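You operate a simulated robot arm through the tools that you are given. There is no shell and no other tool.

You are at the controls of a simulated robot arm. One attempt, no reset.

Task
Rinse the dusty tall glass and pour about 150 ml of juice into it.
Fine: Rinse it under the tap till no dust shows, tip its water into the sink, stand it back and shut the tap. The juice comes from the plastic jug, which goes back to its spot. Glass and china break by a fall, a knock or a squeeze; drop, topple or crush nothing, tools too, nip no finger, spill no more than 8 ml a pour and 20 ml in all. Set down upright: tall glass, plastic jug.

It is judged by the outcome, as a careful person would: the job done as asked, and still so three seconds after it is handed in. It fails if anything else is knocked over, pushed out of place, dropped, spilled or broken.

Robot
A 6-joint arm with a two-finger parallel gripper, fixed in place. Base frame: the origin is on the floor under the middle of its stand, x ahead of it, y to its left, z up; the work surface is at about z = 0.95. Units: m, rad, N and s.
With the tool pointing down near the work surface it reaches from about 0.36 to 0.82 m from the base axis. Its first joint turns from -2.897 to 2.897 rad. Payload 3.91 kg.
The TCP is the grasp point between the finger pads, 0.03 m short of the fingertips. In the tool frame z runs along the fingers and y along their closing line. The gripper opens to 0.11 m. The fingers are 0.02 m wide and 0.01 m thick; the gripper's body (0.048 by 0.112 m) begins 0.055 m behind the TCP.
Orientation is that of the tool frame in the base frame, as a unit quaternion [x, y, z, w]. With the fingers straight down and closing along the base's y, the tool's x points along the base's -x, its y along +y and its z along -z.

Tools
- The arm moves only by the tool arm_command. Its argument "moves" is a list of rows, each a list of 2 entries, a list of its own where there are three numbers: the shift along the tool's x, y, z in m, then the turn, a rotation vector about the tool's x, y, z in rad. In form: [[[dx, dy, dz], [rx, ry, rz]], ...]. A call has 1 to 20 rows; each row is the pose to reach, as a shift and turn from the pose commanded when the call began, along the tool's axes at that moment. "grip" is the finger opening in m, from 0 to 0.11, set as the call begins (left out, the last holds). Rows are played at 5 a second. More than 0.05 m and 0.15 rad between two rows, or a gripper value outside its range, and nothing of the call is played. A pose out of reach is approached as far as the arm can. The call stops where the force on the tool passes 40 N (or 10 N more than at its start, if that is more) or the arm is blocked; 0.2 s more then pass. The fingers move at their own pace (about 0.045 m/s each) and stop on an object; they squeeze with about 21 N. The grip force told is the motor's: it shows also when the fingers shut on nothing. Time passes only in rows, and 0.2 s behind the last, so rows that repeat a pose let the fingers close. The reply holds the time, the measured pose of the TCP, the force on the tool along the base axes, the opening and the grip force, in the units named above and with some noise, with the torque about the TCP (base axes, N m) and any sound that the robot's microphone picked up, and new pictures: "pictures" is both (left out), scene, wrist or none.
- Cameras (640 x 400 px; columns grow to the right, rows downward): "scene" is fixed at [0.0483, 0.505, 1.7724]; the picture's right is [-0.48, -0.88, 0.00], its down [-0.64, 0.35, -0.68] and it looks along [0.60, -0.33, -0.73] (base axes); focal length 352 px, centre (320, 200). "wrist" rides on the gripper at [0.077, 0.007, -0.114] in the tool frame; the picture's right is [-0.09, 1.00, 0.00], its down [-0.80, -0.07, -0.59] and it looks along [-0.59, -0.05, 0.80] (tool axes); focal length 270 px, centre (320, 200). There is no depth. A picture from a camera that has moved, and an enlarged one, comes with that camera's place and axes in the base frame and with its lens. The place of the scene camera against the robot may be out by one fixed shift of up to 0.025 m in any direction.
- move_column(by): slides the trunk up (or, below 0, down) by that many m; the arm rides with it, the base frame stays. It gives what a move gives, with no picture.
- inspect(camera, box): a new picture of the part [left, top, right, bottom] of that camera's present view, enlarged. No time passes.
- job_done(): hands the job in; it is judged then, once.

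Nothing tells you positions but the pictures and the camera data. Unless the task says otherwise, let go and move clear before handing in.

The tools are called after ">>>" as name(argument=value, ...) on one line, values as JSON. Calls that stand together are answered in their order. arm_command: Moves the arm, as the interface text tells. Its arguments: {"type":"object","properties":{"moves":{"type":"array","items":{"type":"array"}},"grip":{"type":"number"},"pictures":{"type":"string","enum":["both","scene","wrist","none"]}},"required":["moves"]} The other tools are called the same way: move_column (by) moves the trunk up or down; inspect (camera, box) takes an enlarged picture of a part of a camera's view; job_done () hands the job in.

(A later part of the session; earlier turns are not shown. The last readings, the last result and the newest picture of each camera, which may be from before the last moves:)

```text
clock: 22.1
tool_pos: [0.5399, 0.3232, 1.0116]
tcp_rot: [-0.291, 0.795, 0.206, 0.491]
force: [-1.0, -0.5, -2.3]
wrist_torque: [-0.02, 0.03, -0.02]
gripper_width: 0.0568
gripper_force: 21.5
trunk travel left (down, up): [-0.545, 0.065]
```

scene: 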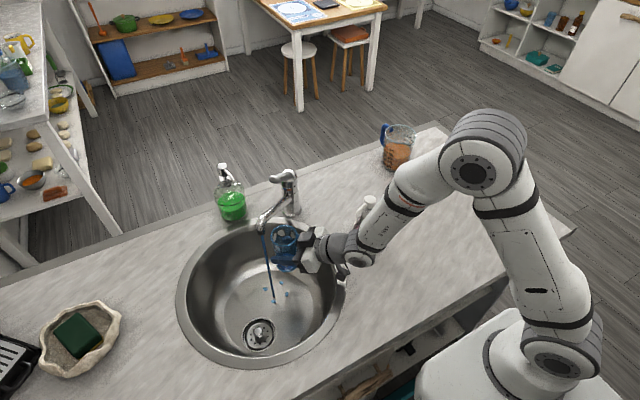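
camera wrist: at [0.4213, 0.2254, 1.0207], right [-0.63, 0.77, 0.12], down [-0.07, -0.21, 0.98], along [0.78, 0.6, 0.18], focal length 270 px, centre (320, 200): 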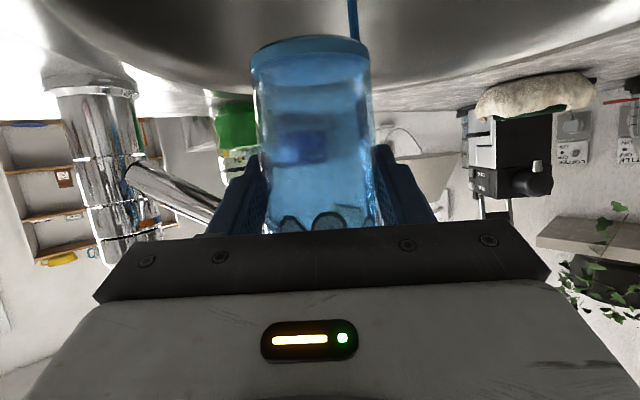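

The arm follows relative to where it actually is. Now I'll bring the glass under the stream.

>>> arm_command(moves=[[[-0.0029, 0.0081, 0.0126], [0, 0, 0]], [[-0.0058, 0.0161, 0.0252], [0, 0, 0]], [[-0.0088, 0.0242, 0.0379], [0, 0, 0]], [[-0.0117, 0.0323, 0.0505], [0, 0, 0]]], pictures="both")

>>> inspect(camera="scene", box=[200, 170, 360, 300])

```text
clock: 23.1
tool_pos: [0.5723, 0.359, 0.9984]
tcp_rot: [-0.293, 0.794, 0.21, 0.489]
force: [-0.6, -0.4, -1.8]
wrist_torque: [-0.06, 0.0, 0.03]
gripper_width: 0.0568
gripper_force: 20.8
out of reach, approached as far as the arm can: row 1, 2, 3, 4
trunk travel left (down, up): [-0.545, 0.065]
camera wrist: at [0.4646, 0.2728, 0.9803], right [-0.64, 0.76, 0.13], down [-0.06, -0.21, 0.98], along [0.77, 0.62, 0.18], focal length 270 px, centre (320, 200)
```

scene: 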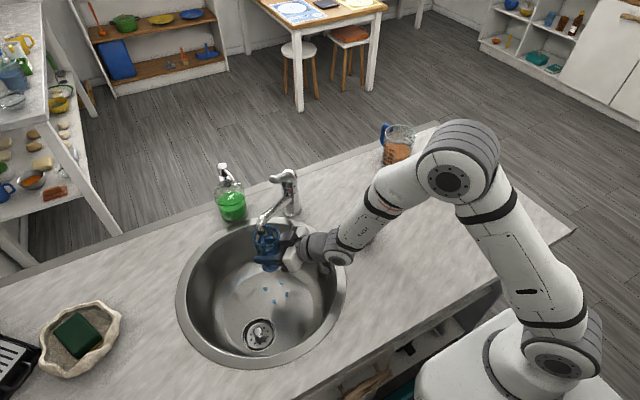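
wrist: 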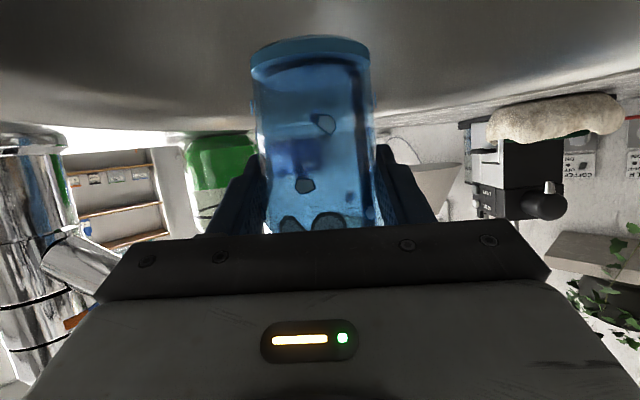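

```text
3.08 times, centred on (280, 235) of scene
camera zoom: at [0.0483, 0.505, 1.7724], right [-0.48, -0.88, 0.0], down [-0.64, 0.35, -0.68], along [0.6, -0.33, -0.73], focal length 1084 px, centre (443, 92)
```

zoom: 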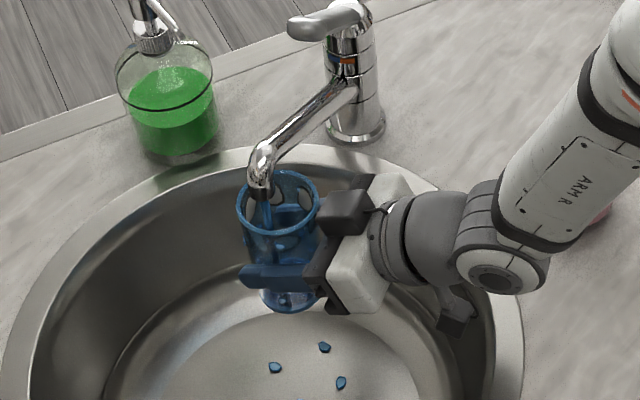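

The stream now falls inside the glass, somewhat near its left wall. I'll hold still for a second and see how the rinse and the dust patches change.

>>> arm_command(moves=[[[0, 0, 0], [0, 0, 0]], [[0, 0, 0], [0, 0, 0]], [[0, 0, 0], [0, 0, 0]], [[0, 0, 0], [0, 0, 0]], [[0, 0, 0], [0, 0, 0]]], pictures="wrist")

>>> inspect(camera="scene", box=[240, 200, 320, 270])

>>> inspect(camera="wrist", box=[220, 20, 420, 240])

```text
clock: 24.4
tool_pos: [0.5708, 0.3581, 0.9999]
tcp_rot: [-0.294, 0.794, 0.211, 0.488]
force: [-0.5, -0.9, -2.7]
wrist_torque: [-0.01, 0.04, 0.04]
gripper_width: 0.0569
gripper_force: 21.0
trunk travel left (down, up): [-0.545, 0.065]
camera wrist: at [0.4642, 0.2722, 0.9806], right [-0.64, 0.76, 0.13], down [-0.06, -0.21, 0.98], along [0.77, 0.62, 0.18], focal length 270 px, centre (320, 200)
```

wrist: 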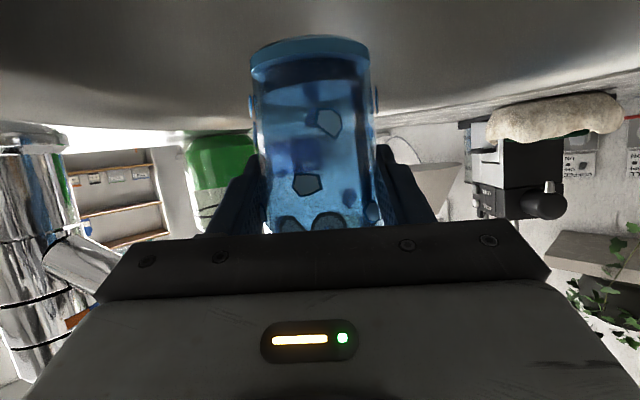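

```text
5.71 times, centred on (280, 235) of scene
camera zoom: at [0.0483, 0.505, 1.7724], right [-0.48, -0.88, 0.0], down [-0.64, 0.35, -0.68], along [0.6, -0.33, -0.73], focal length 2013 px, centre (549, 0)
```

zoom: 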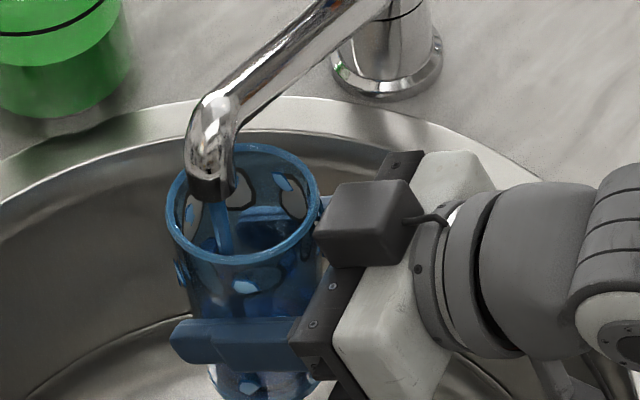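

```text
1.82 times, centred on (320, 130) of wrist
camera zoom: at [0.4642, 0.2722, 0.9806], right [-0.64, 0.76, 0.13], down [-0.06, -0.21, 0.98], along [0.77, 0.62, 0.18], focal length 491 px, centre (320, 327)
```

zoom: 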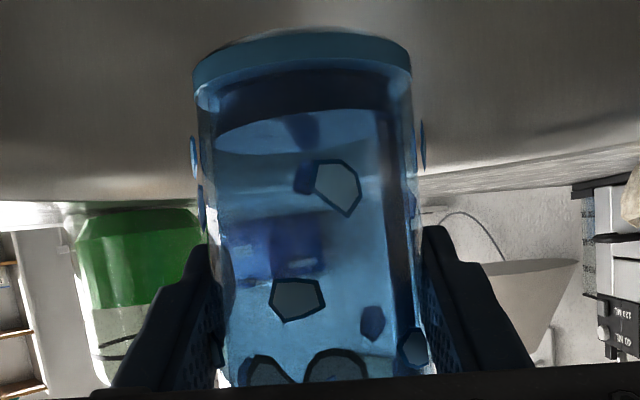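

Water is going in but near the glass's wall. I'll lower the trunk in steps while raising the arm by the same amount, so the arm gets room to centre the glass under the stream.

>>> arm_command(moves=[[[-0.0067, 0.0004, -0.0033], [0, 0, 0]], [[-0.0135, 0.0007, -0.0065], [0, 0, 0]]], pictures="none")

>>> move_column(by=-0.03)

>>> arm_command(moves=[[[-0.0135, 0.0007, -0.0065], [0, 0, 0]], [[-0.027, 0.0014, -0.013], [0, 0, 0]]], pictures="none")

>>> move_column(by=-0.03)

>>> arm_command(moves=[[[-0.0135, 0.0007, -0.0065], [0, 0, 0]], [[-0.027, 0.0014, -0.013], [0, 0, 0]]], pictures="both")

>>> inspect(camera="scene", box=[240, 200, 320, 270])

```text
clock: 24.9
tool_pos: [0.5721, 0.3575, 1.0141]
tcp_rot: [-0.292, 0.795, 0.208, 0.49]
force: [-0.6, 1.0, -2.3]
wrist_torque: [0.01, 0.02, -0.01]
gripper_width: 0.0567
gripper_force: 20.6
out of reach, approached as far as the arm can: row 1
trunk travel left (down, up): [-0.545, 0.065]
```

```text
clock: 25.7
tool_pos: [0.5731, 0.3566, 0.9848]
tcp_rot: [-0.293, 0.794, 0.209, 0.49]
force: [-0.4, 0.1, -2.1]
wrist_torque: [0.0, 0.02, 0.02]
gripper_width: 0.0572
gripper_force: 20.8
trunk travel left (down, up): [-0.515, 0.095]
```

```text
clock: 26.3
tool_pos: [0.574, 0.3576, 1.0153]
tcp_rot: [-0.291, 0.795, 0.207, 0.49]
force: [-0.5, -0.1, -2.4]
wrist_torque: [0.0, 0.03, -0.01]
gripper_width: 0.0569
gripper_force: 20.5
trunk travel left (down, up): [-0.515, 0.095]
```

```text
clock: 27.1
tool_pos: [0.5727, 0.3588, 0.9843]
tcp_rot: [-0.292, 0.795, 0.207, 0.49]
force: [-0.4, 0.7, -3.1]
wrist_torque: [-0.01, -0.02, -0.01]
gripper_width: 0.057
gripper_force: 20.9
trunk travel left (down, up): [-0.485, 0.125]
```

```text
clock: 27.6
tool_pos: [0.5743, 0.3569, 1.0161]
tcp_rot: [-0.291, 0.795, 0.207, 0.49]
force: [0.1, 0.5, -3.2]
wrist_torque: [-0.03, 0.01, 0.01]
gripper_width: 0.0571
gripper_force: 20.6
trunk travel left (down, up): [-0.485, 0.125]
camera wrist: at [0.4655, 0.2718, 0.9957], right [-0.63, 0.76, 0.12], down [-0.06, -0.21, 0.98], along [0.77, 0.61, 0.18], focal length 270 px, centre (320, 200)
```

scene: 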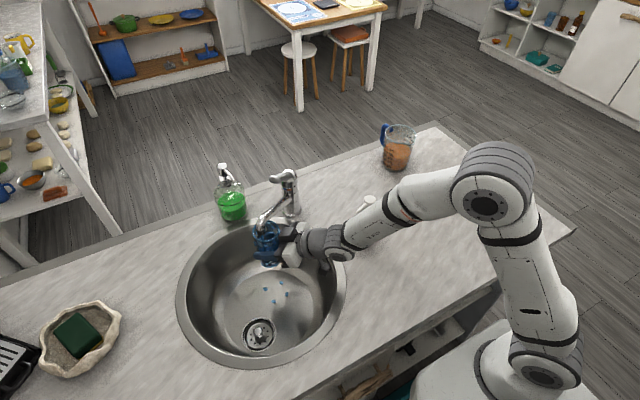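
wrist: 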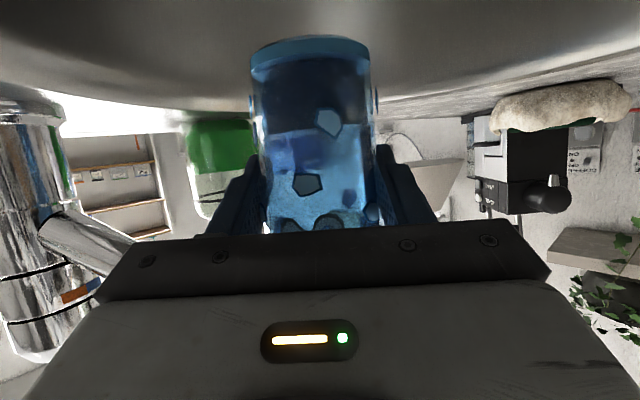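

```text
5.71 times, centred on (280, 235) of scene
camera zoom: at [0.0483, 0.505, 1.7724], right [-0.48, -0.88, 0.0], down [-0.64, 0.35, -0.68], along [0.6, -0.33, -0.73], focal length 2013 px, centre (549, 0)
```

zoom: 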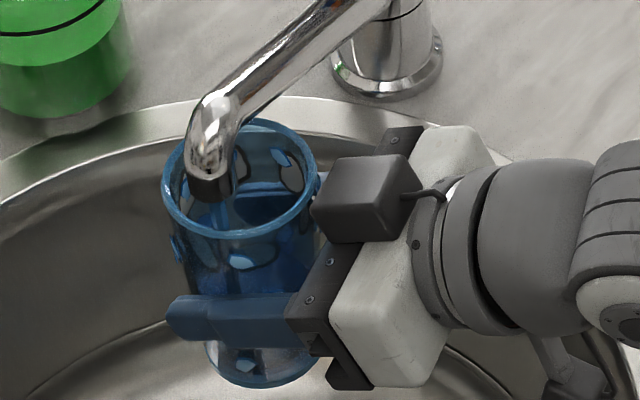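

The water level rises. I'll shift the glass about 2 cm to centre it under the outlet.

>>> arm_command(moves=[[[0.003, 0.0098, 0.004], [0, 0, 0]], [[0.006, 0.0197, 0.008], [0, 0, 0]], [[0.006, 0.0197, 0.008], [0, 0, 0]], [[0.006, 0.0197, 0.008], [0, 0, 0]]], pictures="both")

>>> inspect(camera="scene", box=[240, 200, 320, 270])

>>> inspect(camera="wrist", box=[220, 20, 420, 240])

```text
clock: 28.6
tool_pos: [0.5647, 0.3753, 1.0063]
tcp_rot: [-0.294, 0.794, 0.211, 0.488]
force: [0.1, -0.9, -2.2]
wrist_torque: [-0.02, 0.02, -0.01]
gripper_width: 0.0572
gripper_force: 20.8
trunk travel left (down, up): [-0.485, 0.125]
camera wrist: at [0.4576, 0.2895, 0.9883], right [-0.64, 0.76, 0.13], down [-0.06, -0.21, 0.98], along [0.77, 0.62, 0.18], focal length 270 px, centre (320, 200)
```

scene: 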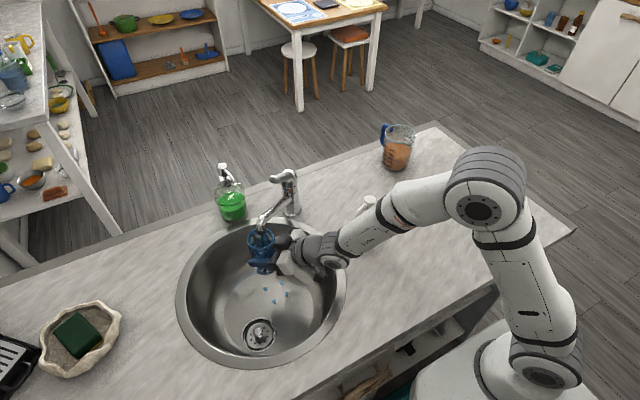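
wrist: 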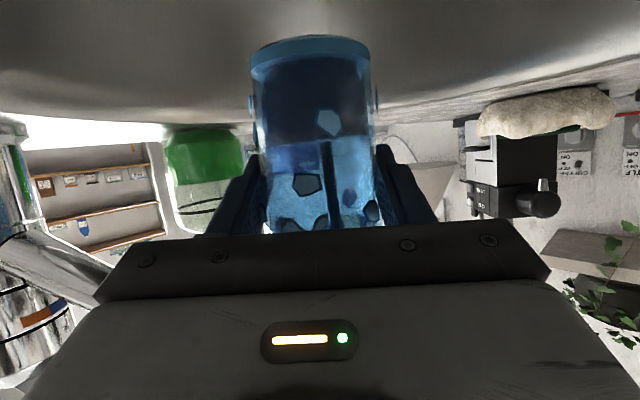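

```text
5.71 times, centred on (280, 235) of scene
camera zoom: at [0.0483, 0.505, 1.7724], right [-0.48, -0.88, 0.0], down [-0.64, 0.35, -0.68], along [0.6, -0.33, -0.73], focal length 2013 px, centre (549, 0)
```

zoom: 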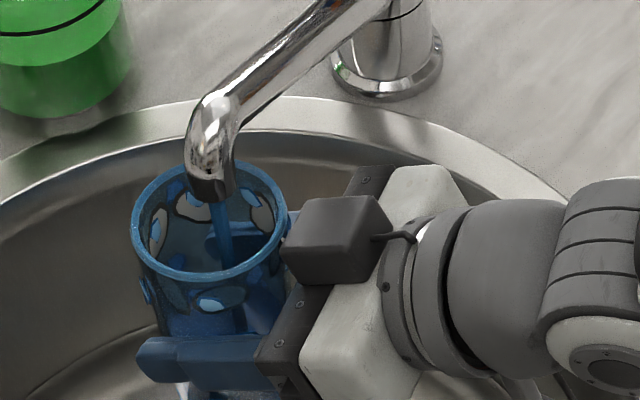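

```text
1.82 times, centred on (320, 130) of wrist
camera zoom: at [0.4576, 0.2895, 0.9883], right [-0.64, 0.76, 0.13], down [-0.06, -0.21, 0.98], along [0.77, 0.62, 0.18], focal length 491 px, centre (320, 327)
```

zoom: 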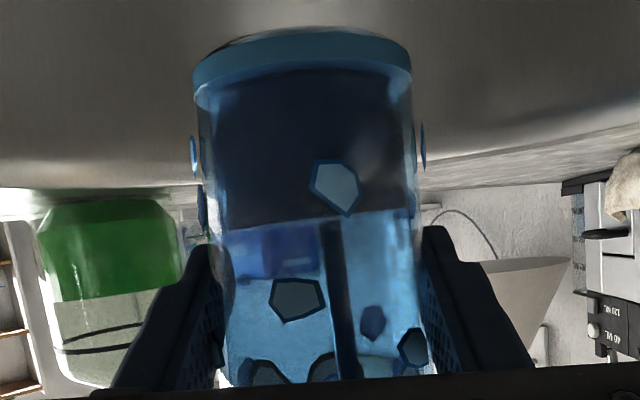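

Centred now; water stands at about 40 % and rises. I'll hold and let it fill and overflow into the sink.

>>> arm_command(moves=[[[0, 0, 0], [0, 0, 0]], [[0, 0, 0], [0, 0, 0]], [[0, 0, 0], [0, 0, 0]], [[0, 0, 0], [0, 0, 0]], [[0, 0, 0], [0, 0, 0]], [[0, 0, 0], [0, 0, 0]], [[0, 0, 0], [0, 0, 0]], [[0, 0, 0], [0, 0, 0]], [[0, 0, 0], [0, 0, 0]], [[0, 0, 0], [0, 0, 0]], [[0, 0, 0], [0, 0, 0]], [[0, 0, 0], [0, 0, 0]], [[0, 0, 0], [0, 0, 0]], [[0, 0, 0], [0, 0, 0]], [[0, 0, 0], [0, 0, 0]]], pictures="wrist")

>>> inspect(camera="scene", box=[240, 200, 320, 270])

>>> inspect(camera="wrist", box=[220, 20, 420, 240])

```text
clock: 31.9
tool_pos: [0.5651, 0.3759, 1.0073]
tcp_rot: [-0.294, 0.794, 0.211, 0.488]
force: [0.3, 0.5, -2.8]
wrist_torque: [0.01, 0.0, -0.04]
gripper_width: 0.0571
gripper_force: 20.9
trunk travel left (down, up): [-0.485, 0.125]
camera wrist: at [0.4576, 0.2895, 0.9883], right [-0.64, 0.76, 0.13], down [-0.06, -0.21, 0.98], along [0.77, 0.62, 0.18], focal length 270 px, centre (320, 200)
```

wrist: 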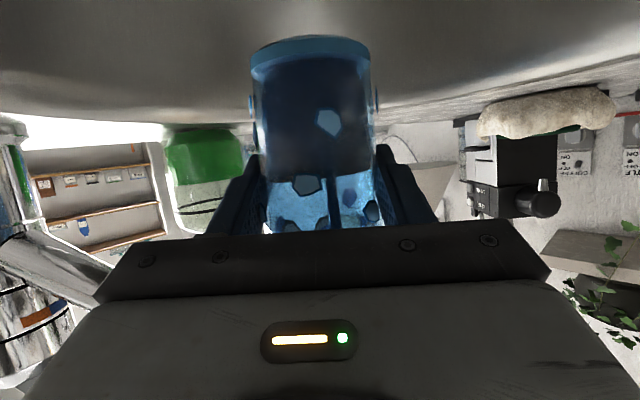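

```text
5.71 times, centred on (280, 235) of scene
camera zoom: at [0.0483, 0.505, 1.7724], right [-0.48, -0.88, 0.0], down [-0.64, 0.35, -0.68], along [0.6, -0.33, -0.73], focal length 2013 px, centre (549, 0)
```

zoom: 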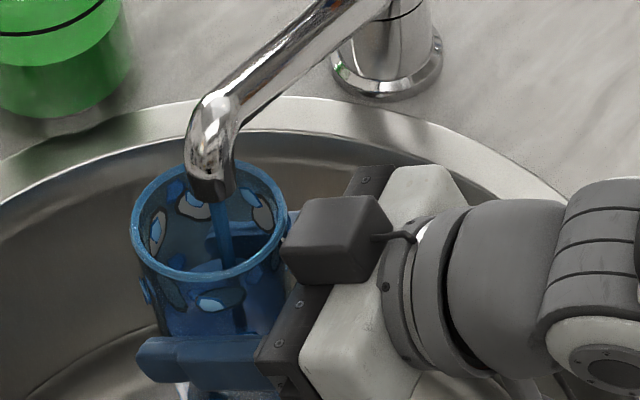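

```text
1.82 times, centred on (320, 130) of wrist
camera zoom: at [0.4576, 0.2895, 0.9883], right [-0.64, 0.76, 0.13], down [-0.06, -0.21, 0.98], along [0.77, 0.62, 0.18], focal length 491 px, centre (320, 327)
```

zoom: 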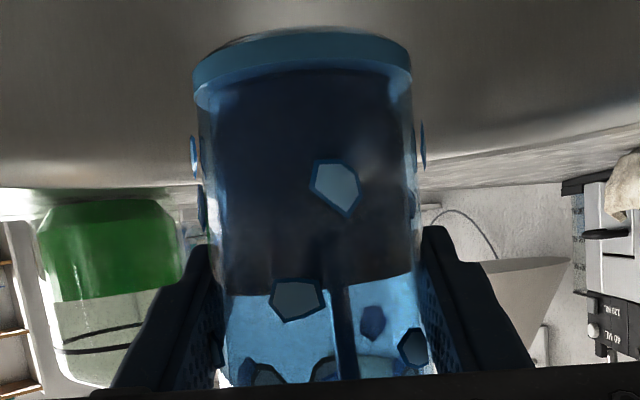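

It fills at about 15–20 ml/s. I'll keep holding until it overflows.

>>> arm_command(moves=[[[0, 0, 0], [0, 0, 0]], [[0, 0, 0], [0, 0, 0]], [[0, 0, 0], [0, 0, 0]], [[0, 0, 0], [0, 0, 0]], [[0, 0, 0], [0, 0, 0]], [[0, 0, 0], [0, 0, 0]], [[0, 0, 0], [0, 0, 0]], [[0, 0, 0], [0, 0, 0]], [[0, 0, 0], [0, 0, 0]], [[0, 0, 0], [0, 0, 0]], [[0, 0, 0], [0, 0, 0]], [[0, 0, 0], [0, 0, 0]], [[0, 0, 0], [0, 0, 0]], [[0, 0, 0], [0, 0, 0]], [[0, 0, 0], [0, 0, 0]], [[0, 0, 0], [0, 0, 0]], [[0, 0, 0], [0, 0, 0]], [[0, 0, 0], [0, 0, 0]], [[0, 0, 0], [0, 0, 0]], [[0, 0, 0], [0, 0, 0]]], pictures="wrist")

>>> inspect(camera="scene", box=[240, 200, 320, 270])

>>> inspect(camera="wrist", box=[220, 20, 420, 240])

```text
clock: 36.0
tool_pos: [0.5645, 0.3751, 1.0069]
tcp_rot: [-0.294, 0.794, 0.211, 0.488]
force: [-0.3, -0.2, -4.1]
wrist_torque: [0.01, 0.01, -0.02]
gripper_width: 0.0572
gripper_force: 21.8
trunk travel left (down, up): [-0.485, 0.125]
camera wrist: at [0.4576, 0.2895, 0.9882], right [-0.64, 0.76, 0.13], down [-0.06, -0.21, 0.98], along [0.77, 0.62, 0.18], focal length 270 px, centre (320, 200)
```

wrist: 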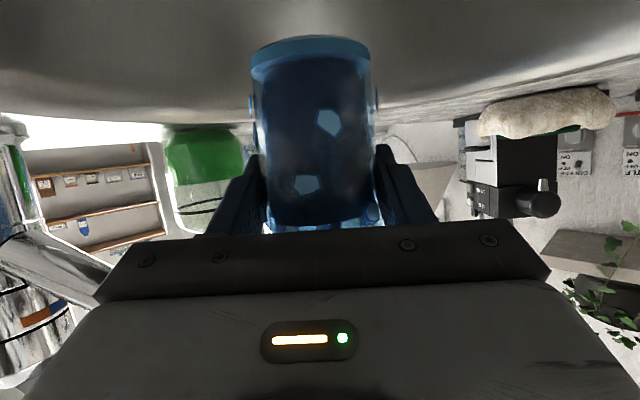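

```text
5.71 times, centred on (280, 235) of scene
camera zoom: at [0.0483, 0.505, 1.7724], right [-0.48, -0.88, 0.0], down [-0.64, 0.35, -0.68], along [0.6, -0.33, -0.73], focal length 2013 px, centre (549, 0)
```

zoom: 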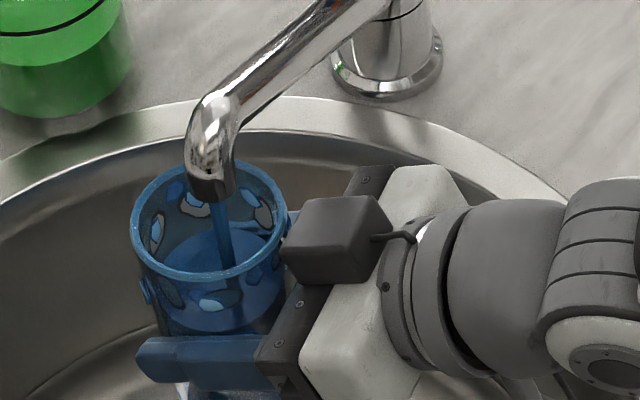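

```text
1.82 times, centred on (320, 130) of wrist
camera zoom: at [0.4576, 0.2895, 0.9882], right [-0.64, 0.76, 0.13], down [-0.06, -0.21, 0.98], along [0.77, 0.62, 0.18], focal length 491 px, centre (320, 327)
```

zoom: 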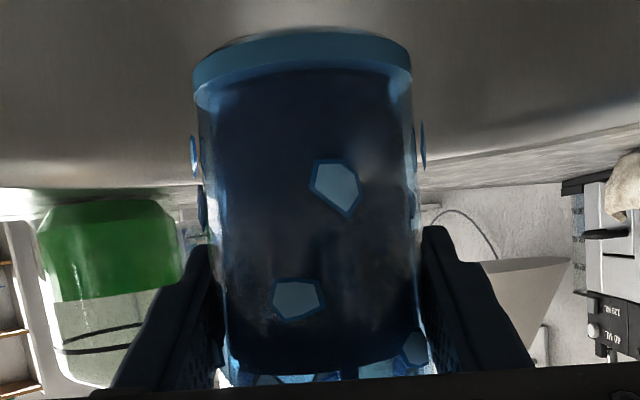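

Nearly two-thirds full. I'll keep holding.

>>> arm_command(moves=[[[0, 0, 0], [0, 0, 0]], [[0, 0, 0], [0, 0, 0]], [[0, 0, 0], [0, 0, 0]], [[0, 0, 0], [0, 0, 0]], [[0, 0, 0], [0, 0, 0]], [[0, 0, 0], [0, 0, 0]], [[0, 0, 0], [0, 0, 0]], [[0, 0, 0], [0, 0, 0]], [[0, 0, 0], [0, 0, 0]], [[0, 0, 0], [0, 0, 0]], [[0, 0, 0], [0, 0, 0]], [[0, 0, 0], [0, 0, 0]], [[0, 0, 0], [0, 0, 0]], [[0, 0, 0], [0, 0, 0]], [[0, 0, 0], [0, 0, 0]], [[0, 0, 0], [0, 0, 0]], [[0, 0, 0], [0, 0, 0]], [[0, 0, 0], [0, 0, 0]], [[0, 0, 0], [0, 0, 0]], [[0, 0, 0], [0, 0, 0]]], pictures="none")

>>> inspect(camera="scene", box=[240, 200, 320, 270])

>>> inspect(camera="scene", box=[180, 180, 360, 340])

```text
clock: 40.2
tool_pos: [0.5639, 0.3763, 1.0071]
tcp_rot: [-0.293, 0.795, 0.21, 0.488]
force: [-0.1, 0.8, -4.2]
wrist_torque: [0.06, 0.01, 0.0]
gripper_width: 0.0574
gripper_force: 20.4
trunk travel left (down, up): [-0.485, 0.125]
```

```text
5.71 times, centred on (280, 235) of scene
camera zoom: at [0.0483, 0.505, 1.7724], right [-0.48, -0.88, 0.0], down [-0.64, 0.35, -0.68], along [0.6, -0.33, -0.73], focal length 2013 px, centre (549, 0)
```

zoom: 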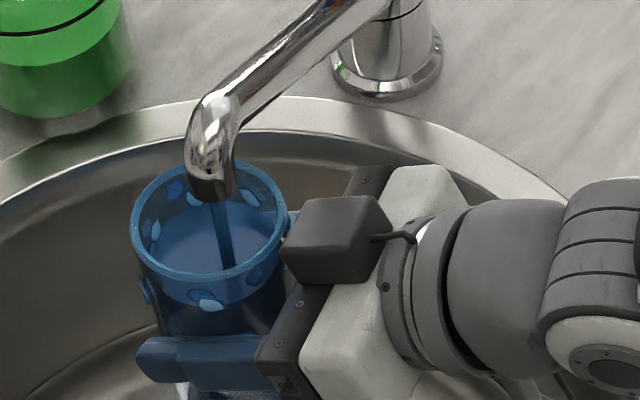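

```text
2.50 times, centred on (270, 260) of scene
camera zoom: at [0.0483, 0.505, 1.7724], right [-0.48, -0.88, 0.0], down [-0.64, 0.35, -0.68], along [0.6, -0.33, -0.73], focal length 881 px, centre (445, 50)
```

zoom: 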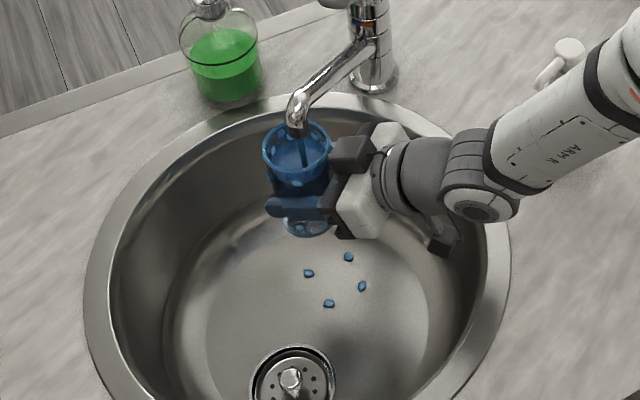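

The grey outlined dust patches seem gone, only water drops remain. I'll hold two more seconds and check closely from both cameras.

>>> arm_command(moves=[[[0, 0, 0], [0, 0, 0]], [[0, 0, 0], [0, 0, 0]], [[0, 0, 0], [0, 0, 0]], [[0, 0, 0], [0, 0, 0]], [[0, 0, 0], [0, 0, 0]], [[0, 0, 0], [0, 0, 0]], [[0, 0, 0], [0, 0, 0]], [[0, 0, 0], [0, 0, 0]], [[0, 0, 0], [0, 0, 0]], [[0, 0, 0], [0, 0, 0]]], pictures="wrist")

>>> inspect(camera="scene", box=[250, 215, 295, 250])

>>> inspect(camera="wrist", box=[220, 20, 420, 240])

```text
clock: 42.5
tool_pos: [0.5639, 0.3761, 1.007]
tcp_rot: [-0.295, 0.794, 0.212, 0.488]
force: [-0.3, -1.3, -4.3]
wrist_torque: [-0.01, 0.01, -0.02]
gripper_width: 0.0572
gripper_force: 20.8
trunk travel left (down, up): [-0.485, 0.125]
camera wrist: at [0.4577, 0.2895, 0.9882], right [-0.64, 0.76, 0.13], down [-0.06, -0.21, 0.98], along [0.77, 0.62, 0.18], focal length 270 px, centre (320, 200)
```

wrist: 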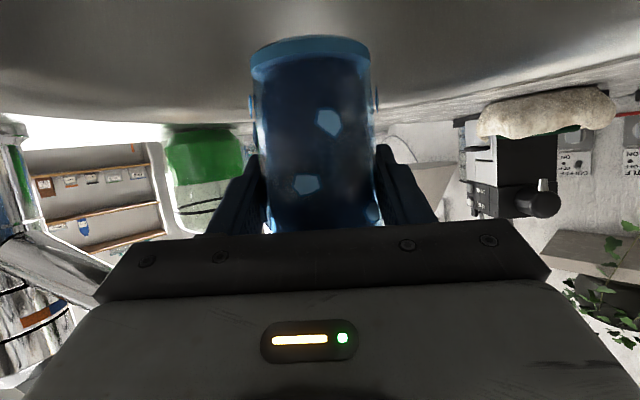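

```text
11.43 times, centred on (272, 232) of scene
camera zoom: at [0.0483, 0.505, 1.7724], right [-0.48, -0.88, 0.0], down [-0.64, 0.35, -0.68], along [0.6, -0.33, -0.73], focal length 4026 px, centre (863, -171)
```

zoom: 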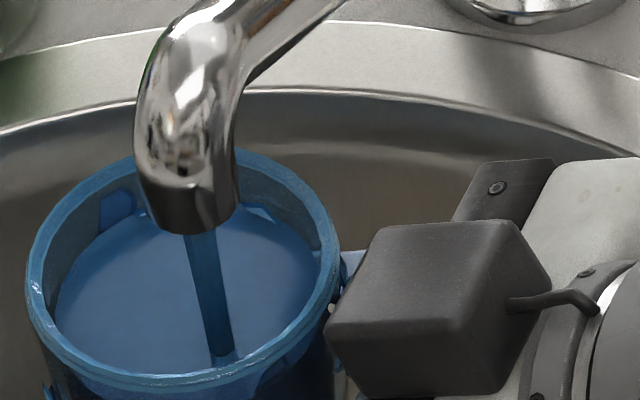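

```text
1.82 times, centred on (320, 130) of wrist
camera zoom: at [0.4577, 0.2895, 0.9882], right [-0.64, 0.76, 0.13], down [-0.06, -0.21, 0.98], along [0.77, 0.62, 0.18], focal length 491 px, centre (320, 327)
```

zoom: 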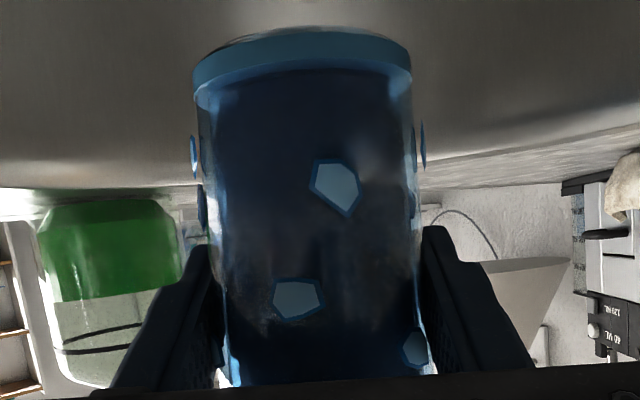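

All dust is gone and the glass is nearly full. I'll move it sideways out of the stream toward the far left of the basin, where I'll tip it.

>>> arm_command(moves=[[[0.002, 0.0191, -0.002], [0, 0, 0]], [[0.004, 0.0382, -0.0039], [0, 0, 0]], [[0.006, 0.0573, -0.0059], [0, 0, 0]], [[0.0079, 0.0764, -0.0078], [0, 0, 0]], [[0.0099, 0.0955, -0.0098], [0, 0, 0]], [[0.0119, 0.1146, -0.0117], [0, 0, 0]]], pictures="both")

```text
clock: 43.9
tool_pos: [0.5524, 0.3785, 1.019]
tcp_rot: [-0.298, 0.794, 0.216, 0.484]
force: [0.1, -0.4, -4.3]
wrist_torque: [-0.02, 0.0, 0.03]
gripper_width: 0.0571
gripper_force: 21.1
out of reach, approached as far as the arm can: row 1, 2, 3, 4, 5, 6
trunk travel left (down, up): [-0.485, 0.125]
camera wrist: at [0.4454, 0.2919, 1.0001], right [-0.65, 0.75, 0.13], down [-0.05, -0.22, 0.98], along [0.76, 0.62, 0.18], focal length 270 px, centre (320, 200)
```

scene: 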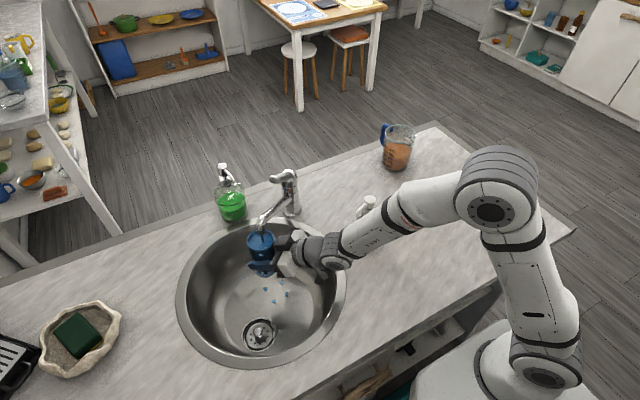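
wrist: 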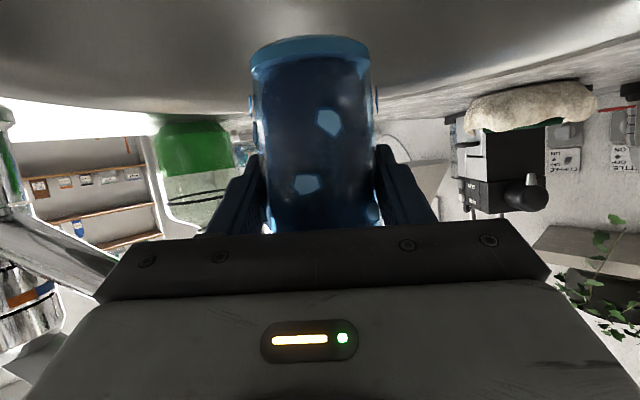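

The arm can't swing further left with this wrist angle: its wrist roll is near a limit when the tool points along the arm. I'll turn the tool a bit more to the left about the glass's own axis, which should free it.

>>> arm_command(moves=[[[0.0036, 0, 0.0018], [-0.066, 0.004, -0.032]], [[0.0072, 0, 0.0036], [-0.132, 0.008, -0.064]], [[0.0108, -0.0007, 0.0053], [-0.197, 0.012, -0.096]]], pictures="scene")

```text
clock: 44.6
tool_pos: [0.5516, 0.3799, 1.0041]
tcp_rot: [-0.378, 0.759, 0.259, 0.463]
force: [-0.1, -0.5, -5.1]
wrist_torque: [-0.01, 0.01, -0.02]
gripper_width: 0.0571
gripper_force: 20.7
trunk travel left (down, up): [-0.485, 0.125]
```

scene: 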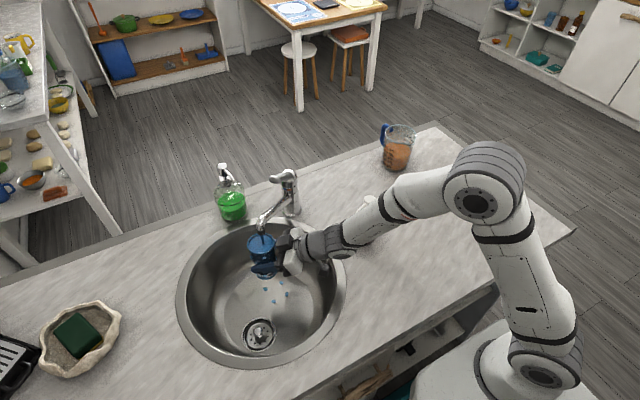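

That worked. Now I'll slide left to the middle of the basin, away from the spout and stream.

>>> arm_command(moves=[[[0.0006, 0.0187, 0.0002], [-0.015, 0.0007, -0.0073]], [[0.0012, 0.0374, 0.0004], [-0.03, 0.0013, -0.0147]], [[0.0018, 0.0561, 0.0006], [-0.045, 0.002, -0.022]], [[0.0024, 0.0748, 0.0008], [-0.06, 0.0027, -0.0293]], [[0.003, 0.0935, 0.001], [-0.075, 0.0033, -0.0367]], [[0.0036, 0.1122, 0.0013], [-0.09, 0.004, -0.044]]], pictures="both")

```text
clock: 46.0
tool_pos: [0.4616, 0.4442, 1.0048]
tcp_rot: [-0.416, 0.738, 0.283, 0.451]
force: [0.1, -0.5, -4.4]
wrist_torque: [-0.06, -0.01, 0.01]
gripper_width: 0.0574
gripper_force: 21.3
trunk travel left (down, up): [-0.485, 0.125]
camera wrist: at [0.3861, 0.3292, 0.9868], right [-0.84, 0.52, 0.12], down [0.01, -0.22, 0.98], along [0.54, 0.82, 0.18], focal length 270 px, centre (320, 200)
```

scene: 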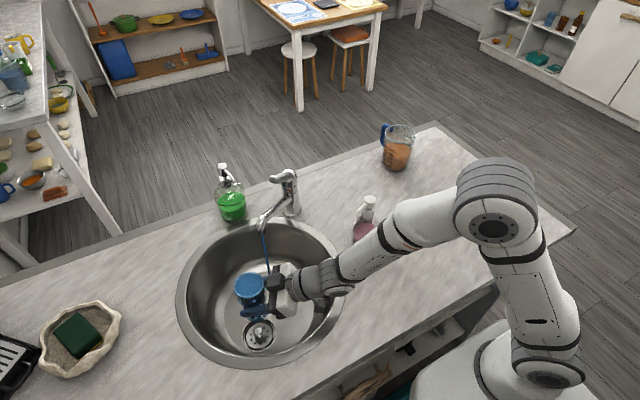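
wrist: 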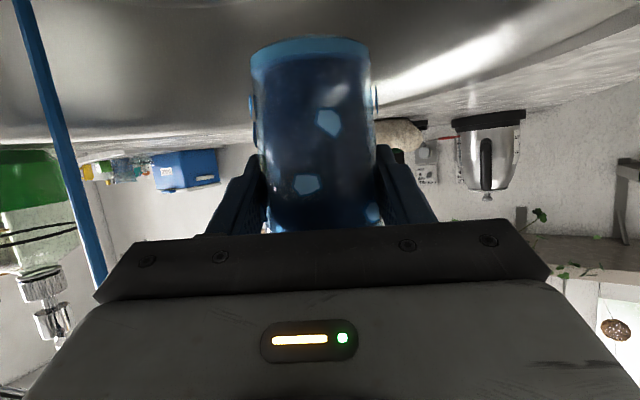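

The glass hangs over the basin centre, clear of the stream. I'll roll the wrist to the right to tip the water out gently.

>>> arm_command(moves=[[[0, 0, 0], [0, 0, 0.12]], [[0, 0, 0], [0, 0, 0.24]], [[0, 0, 0], [0, 0, 0.36]], [[0, 0, 0], [0, 0, 0.48]], [[0, 0, 0], [0, 0, 0.6]], [[0, 0, 0], [0, 0, 0.72]], [[0, 0, 0], [0, 0, 0.84]]], pictures="scene")

>>> inspect(camera="scene", box=[180, 200, 360, 370])

```text
clock: 47.6
tool_pos: [0.4593, 0.4432, 1.006]
tcp_rot: [-0.078, 0.843, 0.442, 0.296]
force: [0.1, 0.7, -4.3]
wrist_torque: [-0.06, -0.02, 0.02]
gripper_width: 0.057
gripper_force: 21.3
trunk travel left (down, up): [-0.485, 0.125]
```

scene: 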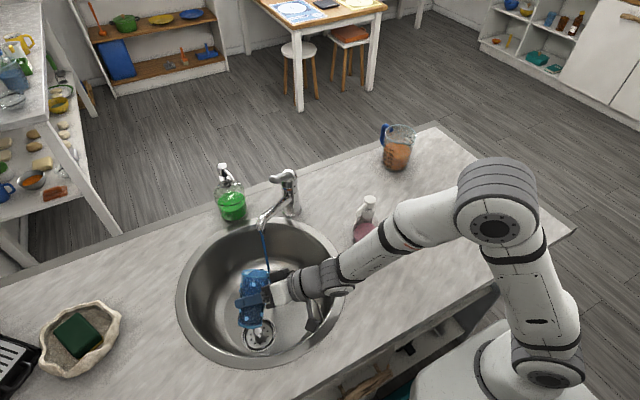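

```text
2.35 times, centred on (270, 285) of scene
camera zoom: at [0.0483, 0.505, 1.7724], right [-0.48, -0.88, 0.0], down [-0.64, 0.35, -0.68], along [0.6, -0.33, -0.73], focal length 829 px, centre (438, 0)
```

zoom: 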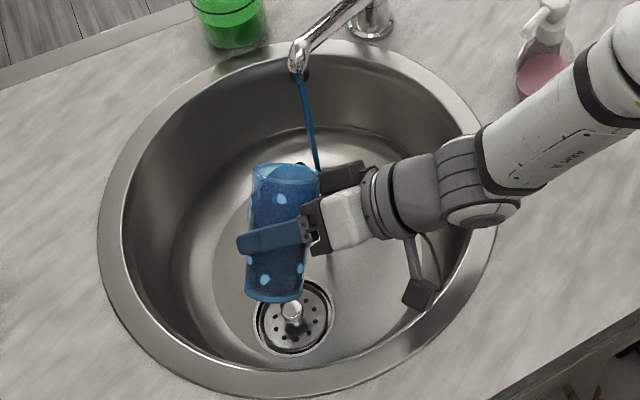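

The glass tips toward the basin's middle as planned. I'll keep rolling to pour it all out.

>>> arm_command(moves=[[[0, 0, 0], [0, 0, 0.12]], [[0, 0, 0], [0, 0, 0.24]], [[0, 0, 0], [0, 0, 0.36]], [[0, 0, 0], [0, 0, 0.48]], [[0, 0, 0], [0, 0, 0.6]], [[0, 0, 0], [0, 0, 0.72]]], pictures="scene")

>>> inspect(camera="scene", box=[180, 200, 360, 370])

```text
clock: 49.0
tool_pos: [0.4609, 0.4439, 1.0056]
tcp_rot: [0.225, 0.816, 0.518, 0.122]
force: [0.6, -0.6, -2.8]
wrist_torque: [-0.04, -0.04, -0.03]
gripper_width: 0.057
gripper_force: 20.7
trunk travel left (down, up): [-0.485, 0.125]
```

scene: 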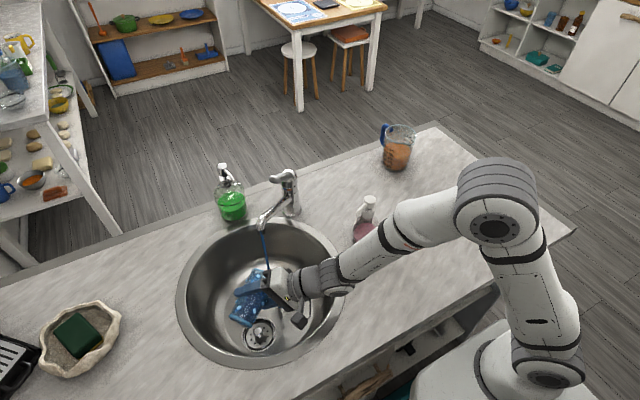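

```text
2.35 times, centred on (270, 285) of scene
camera zoom: at [0.0483, 0.505, 1.7724], right [-0.48, -0.88, 0.0], down [-0.64, 0.35, -0.68], along [0.6, -0.33, -0.73], focal length 829 px, centre (438, 0)
```

zoom: 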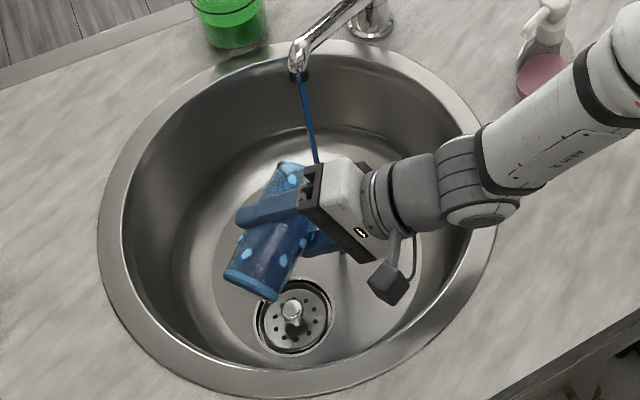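

Most of the water is out. I'll roll about 45° further so the glass drains with its mouth below level, and wait a moment.

>>> arm_command(moves=[[[0, 0, 0], [0, 0, 0.13]], [[0, 0, 0], [0, 0, 0.26]], [[0, 0, 0], [0, 0, 0.39]], [[0, 0, 0], [0, 0, 0.52]], [[0, 0, 0], [0, 0, 0.65]], [[0, 0, 0], [0, 0, 0.78]], [[0, 0, 0], [0, 0, 0.78]], [[0, 0, 0], [0, 0, 0.78]], [[0, 0, 0], [0, 0, 0.78]], [[0, 0, 0], [0, 0, 0.78]], [[0, 0, 0], [0, 0, 0.78]], [[0, 0, 0], [0, 0, 0.78]], [[0, 0, 0], [0, 0, 0.78]]], pictures="both")

>>> inspect(camera="scene", box=[180, 200, 360, 370])

```text
clock: 51.9
tool_pos: [0.4603, 0.4444, 1.0073]
tcp_rot: [0.517, 0.671, 0.524, -0.085]
force: [-0.7, 0.2, -1.7]
wrist_torque: [-0.03, -0.01, 0.01]
gripper_width: 0.0571
gripper_force: 20.6
trunk travel left (down, up): [-0.485, 0.125]
camera wrist: at [0.3811, 0.3994, 1.1115], right [0.82, -0.14, 0.56], down [0.05, -0.95, -0.31], along [0.57, 0.28, -0.77], focal length 270 px, centre (320, 200)
```

scene: 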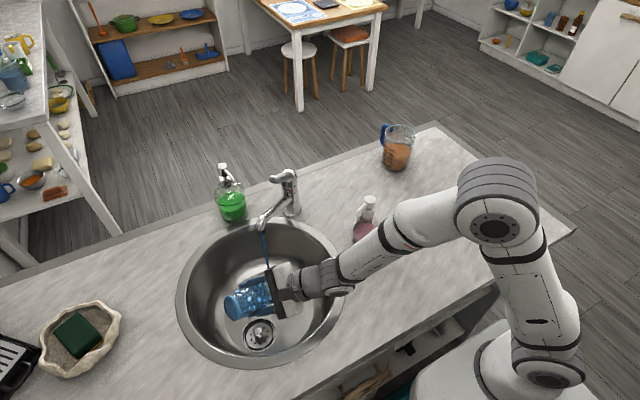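
wrist: 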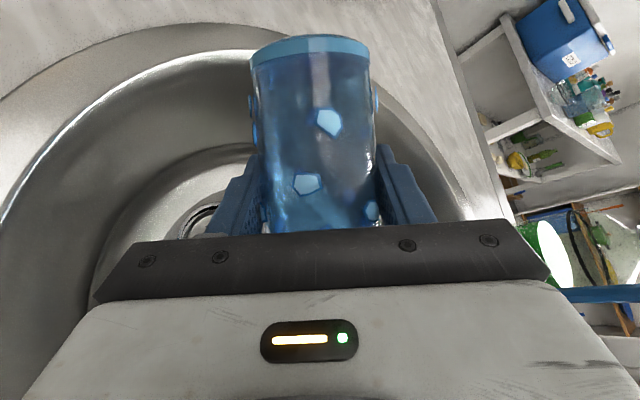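

```text
2.35 times, centred on (270, 285) of scene
camera zoom: at [0.0483, 0.505, 1.7724], right [-0.48, -0.88, 0.0], down [-0.64, 0.35, -0.68], along [0.6, -0.33, -0.73], focal length 829 px, centre (438, 0)
```

zoom: 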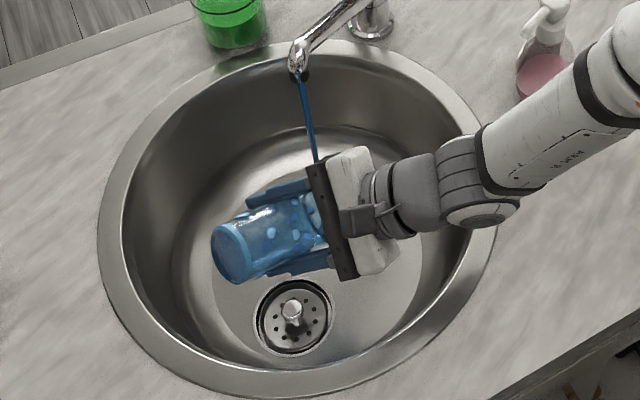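

The glass is empty (about 2 N now). I'll roll it back upright.

>>> arm_command(moves=[[[0, 0, 0], [0, 0, -0.13]], [[0, 0, 0], [0, 0, -0.26]], [[0, 0, 0], [0, 0, -0.39]], [[0, 0, 0], [0, 0, -0.52]], [[0, 0, 0], [0, 0, -0.65]], [[0, 0, 0], [0, 0, -0.78]], [[0, 0, 0], [0, 0, -0.91]], [[0, 0, 0], [0, 0, -1.04]], [[0, 0, 0], [0, 0, -1.17]], [[0, 0, 0], [0, 0, -1.3]], [[0, 0, 0], [0, 0, -1.43]], [[0, 0, 0], [0, 0, -1.56]], [[0, 0, 0], [0, 0, -1.69]], [[0, 0, 0], [0, 0, -1.82]], [[0, 0, 0], [0, 0, -1.95]], [[0, 0, 0], [0, 0, -2.08]], [[0, 0, 0], [0, 0, -2.21]], [[0, 0, 0], [0, 0, -2.34]]], pictures="both")

>>> inspect(camera="scene", box=[220, 260, 300, 330])

>>> inspect(camera="wrist", box=[220, 20, 420, 240])

```text
clock: 55.6
tool_pos: [0.4603, 0.4427, 1.0073]
tcp_rot: [-0.416, 0.738, 0.282, 0.451]
force: [-0.1, -0.3, -2.7]
wrist_torque: [-0.01, -0.02, -0.03]
gripper_width: 0.057
gripper_force: 21.0
trunk travel left (down, up): [-0.485, 0.125]
camera wrist: at [0.3858, 0.3284, 0.9881], right [-0.84, 0.52, 0.12], down [0.0, -0.22, 0.98], along [0.54, 0.82, 0.18], focal length 270 px, centre (320, 200)
```

scene: 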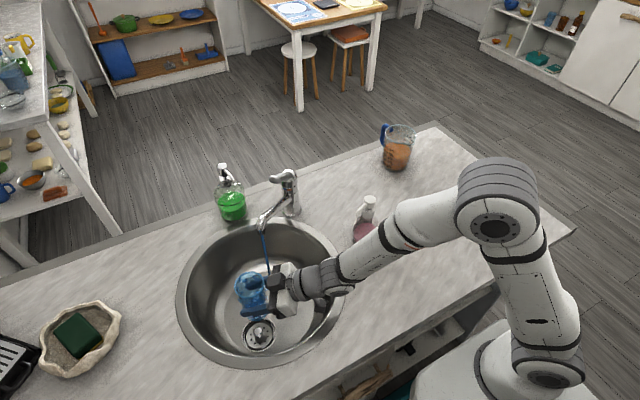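
wrist: 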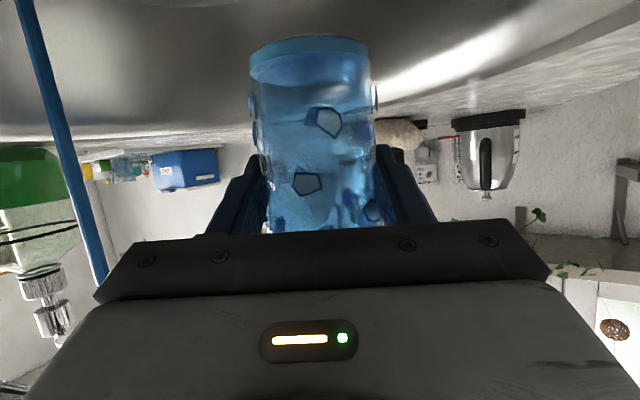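

```text
5.71 times, centred on (260, 295) of scene
camera zoom: at [0.0483, 0.505, 1.7724], right [-0.48, -0.88, 0.0], down [-0.64, 0.35, -0.68], along [0.6, -0.33, -0.73], focal length 2013 px, centre (663, -343)
```

zoom: 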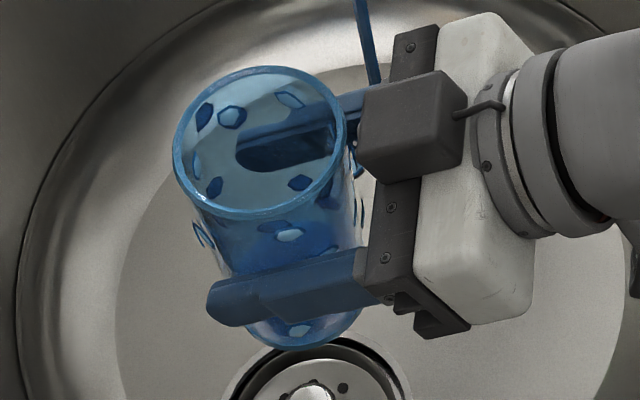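

```text
1.82 times, centred on (320, 130) of wrist
camera zoom: at [0.3858, 0.3284, 0.9881], right [-0.84, 0.52, 0.12], down [0.0, -0.22, 0.98], along [0.54, 0.82, 0.18], focal length 491 px, centre (320, 327)
```

zoom: 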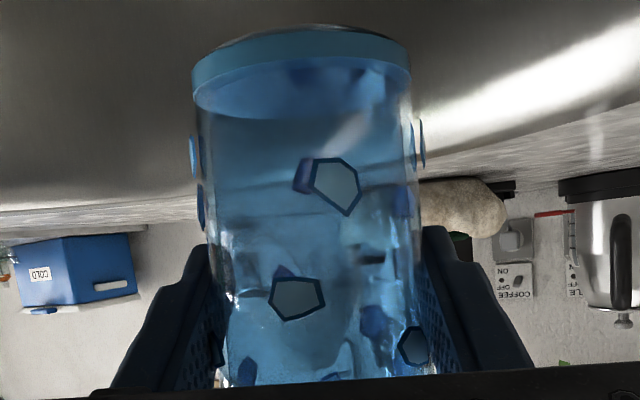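

Clean and empty, only water beads on it. I'll lift it straight up beside the tap and carry it high back toward its spot, staying out of the stream.

>>> arm_command(moves=[[[-0.036, 0.0016, -0.0174], [0, 0, 0]], [[-0.072, 0.0033, -0.0348], [0, 0, 0]], [[-0.108, 0.0049, -0.0522], [0, 0, 0]], [[-0.144, 0.0066, -0.0697], [0, 0, 0]], [[-0.18, 0.0082, -0.0871], [0, 0, 0]], [[-0.216, 0.0098, -0.1045], [0, 0, 0]], [[-0.2521, 0.0115, -0.1219], [0, 0, 0]]], pictures="scene")

```text
clock: 57.2
tool_pos: [0.4603, 0.4436, 1.2868]
tcp_rot: [-0.415, 0.738, 0.282, 0.451]
force: [0.7, -0.2, -1.9]
wrist_torque: [0.02, 0.03, 0.0]
gripper_width: 0.0571
gripper_force: 20.8
trunk travel left (down, up): [-0.485, 0.125]
```

scene: 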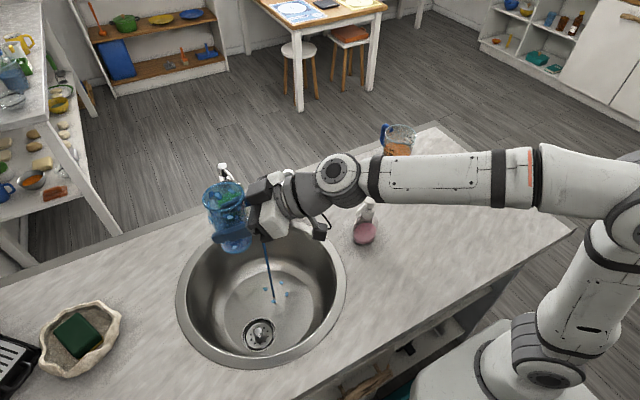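

Now the traverse back toward the glass's spot, turning the tool back to its picking angle on the way.

>>> arm_command(moves=[[[0.0082, -0.0335, -0.0202], [0.0611, -0.0025, 0.0254]], [[0.0164, -0.067, -0.0404], [0.1223, -0.005, 0.0507]], [[0.0247, -0.1005, -0.0606], [0.1834, -0.0075, 0.0761]], [[0.0329, -0.1339, -0.0808], [0.2445, -0.0101, 0.1014]], [[0.0411, -0.1674, -0.101], [0.3057, -0.0126, 0.1268]], [[0.0493, -0.2009, -0.1212], [0.3668, -0.0151, 0.1521]], [[0.0575, -0.2344, -0.1413], [0.4279, -0.0176, 0.1775]], [[0.0657, -0.2679, -0.1615], [0.4891, -0.0201, 0.2028]], [[0.074, -0.3014, -0.1817], [0.5502, -0.0227, 0.2282]], [[0.0822, -0.3348, -0.2019], [0.6113, -0.0252, 0.2535]], [[0.0904, -0.3683, -0.2221], [0.6725, -0.0277, 0.2789]], [[0.0986, -0.4018, -0.2423], [0.7336, -0.0302, 0.3042]]], pictures="both")

```text
clock: 59.9
tool_pos: [0.6802, 0.016, 1.2842]
tcp_rot: [-0.108, 0.836, 0.07, 0.533]
force: [0.5, 0.0, -2.1]
wrist_torque: [0.0, -0.02, -0.01]
gripper_width: 0.0572
gripper_force: 21.4
trunk travel left (down, up): [-0.485, 0.125]
camera wrist: at [0.5466, -0.012, 1.2637], right [-0.22, 0.97, 0.08], down [-0.17, -0.12, 0.98], along [0.96, 0.2, 0.2], focal length 270 px, centre (320, 200)
```

scene: 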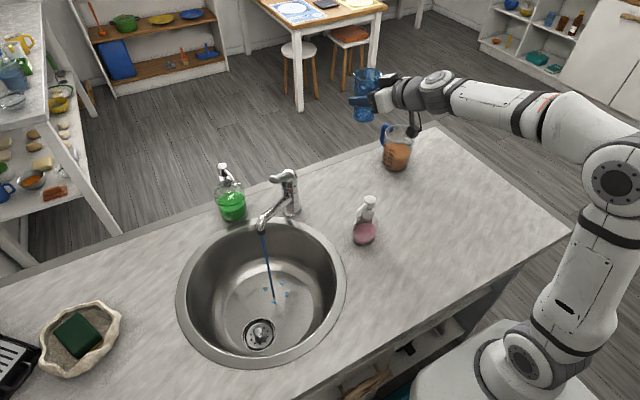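
wrist: 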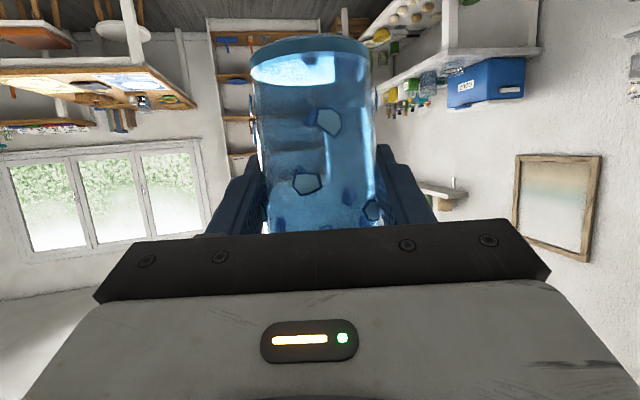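

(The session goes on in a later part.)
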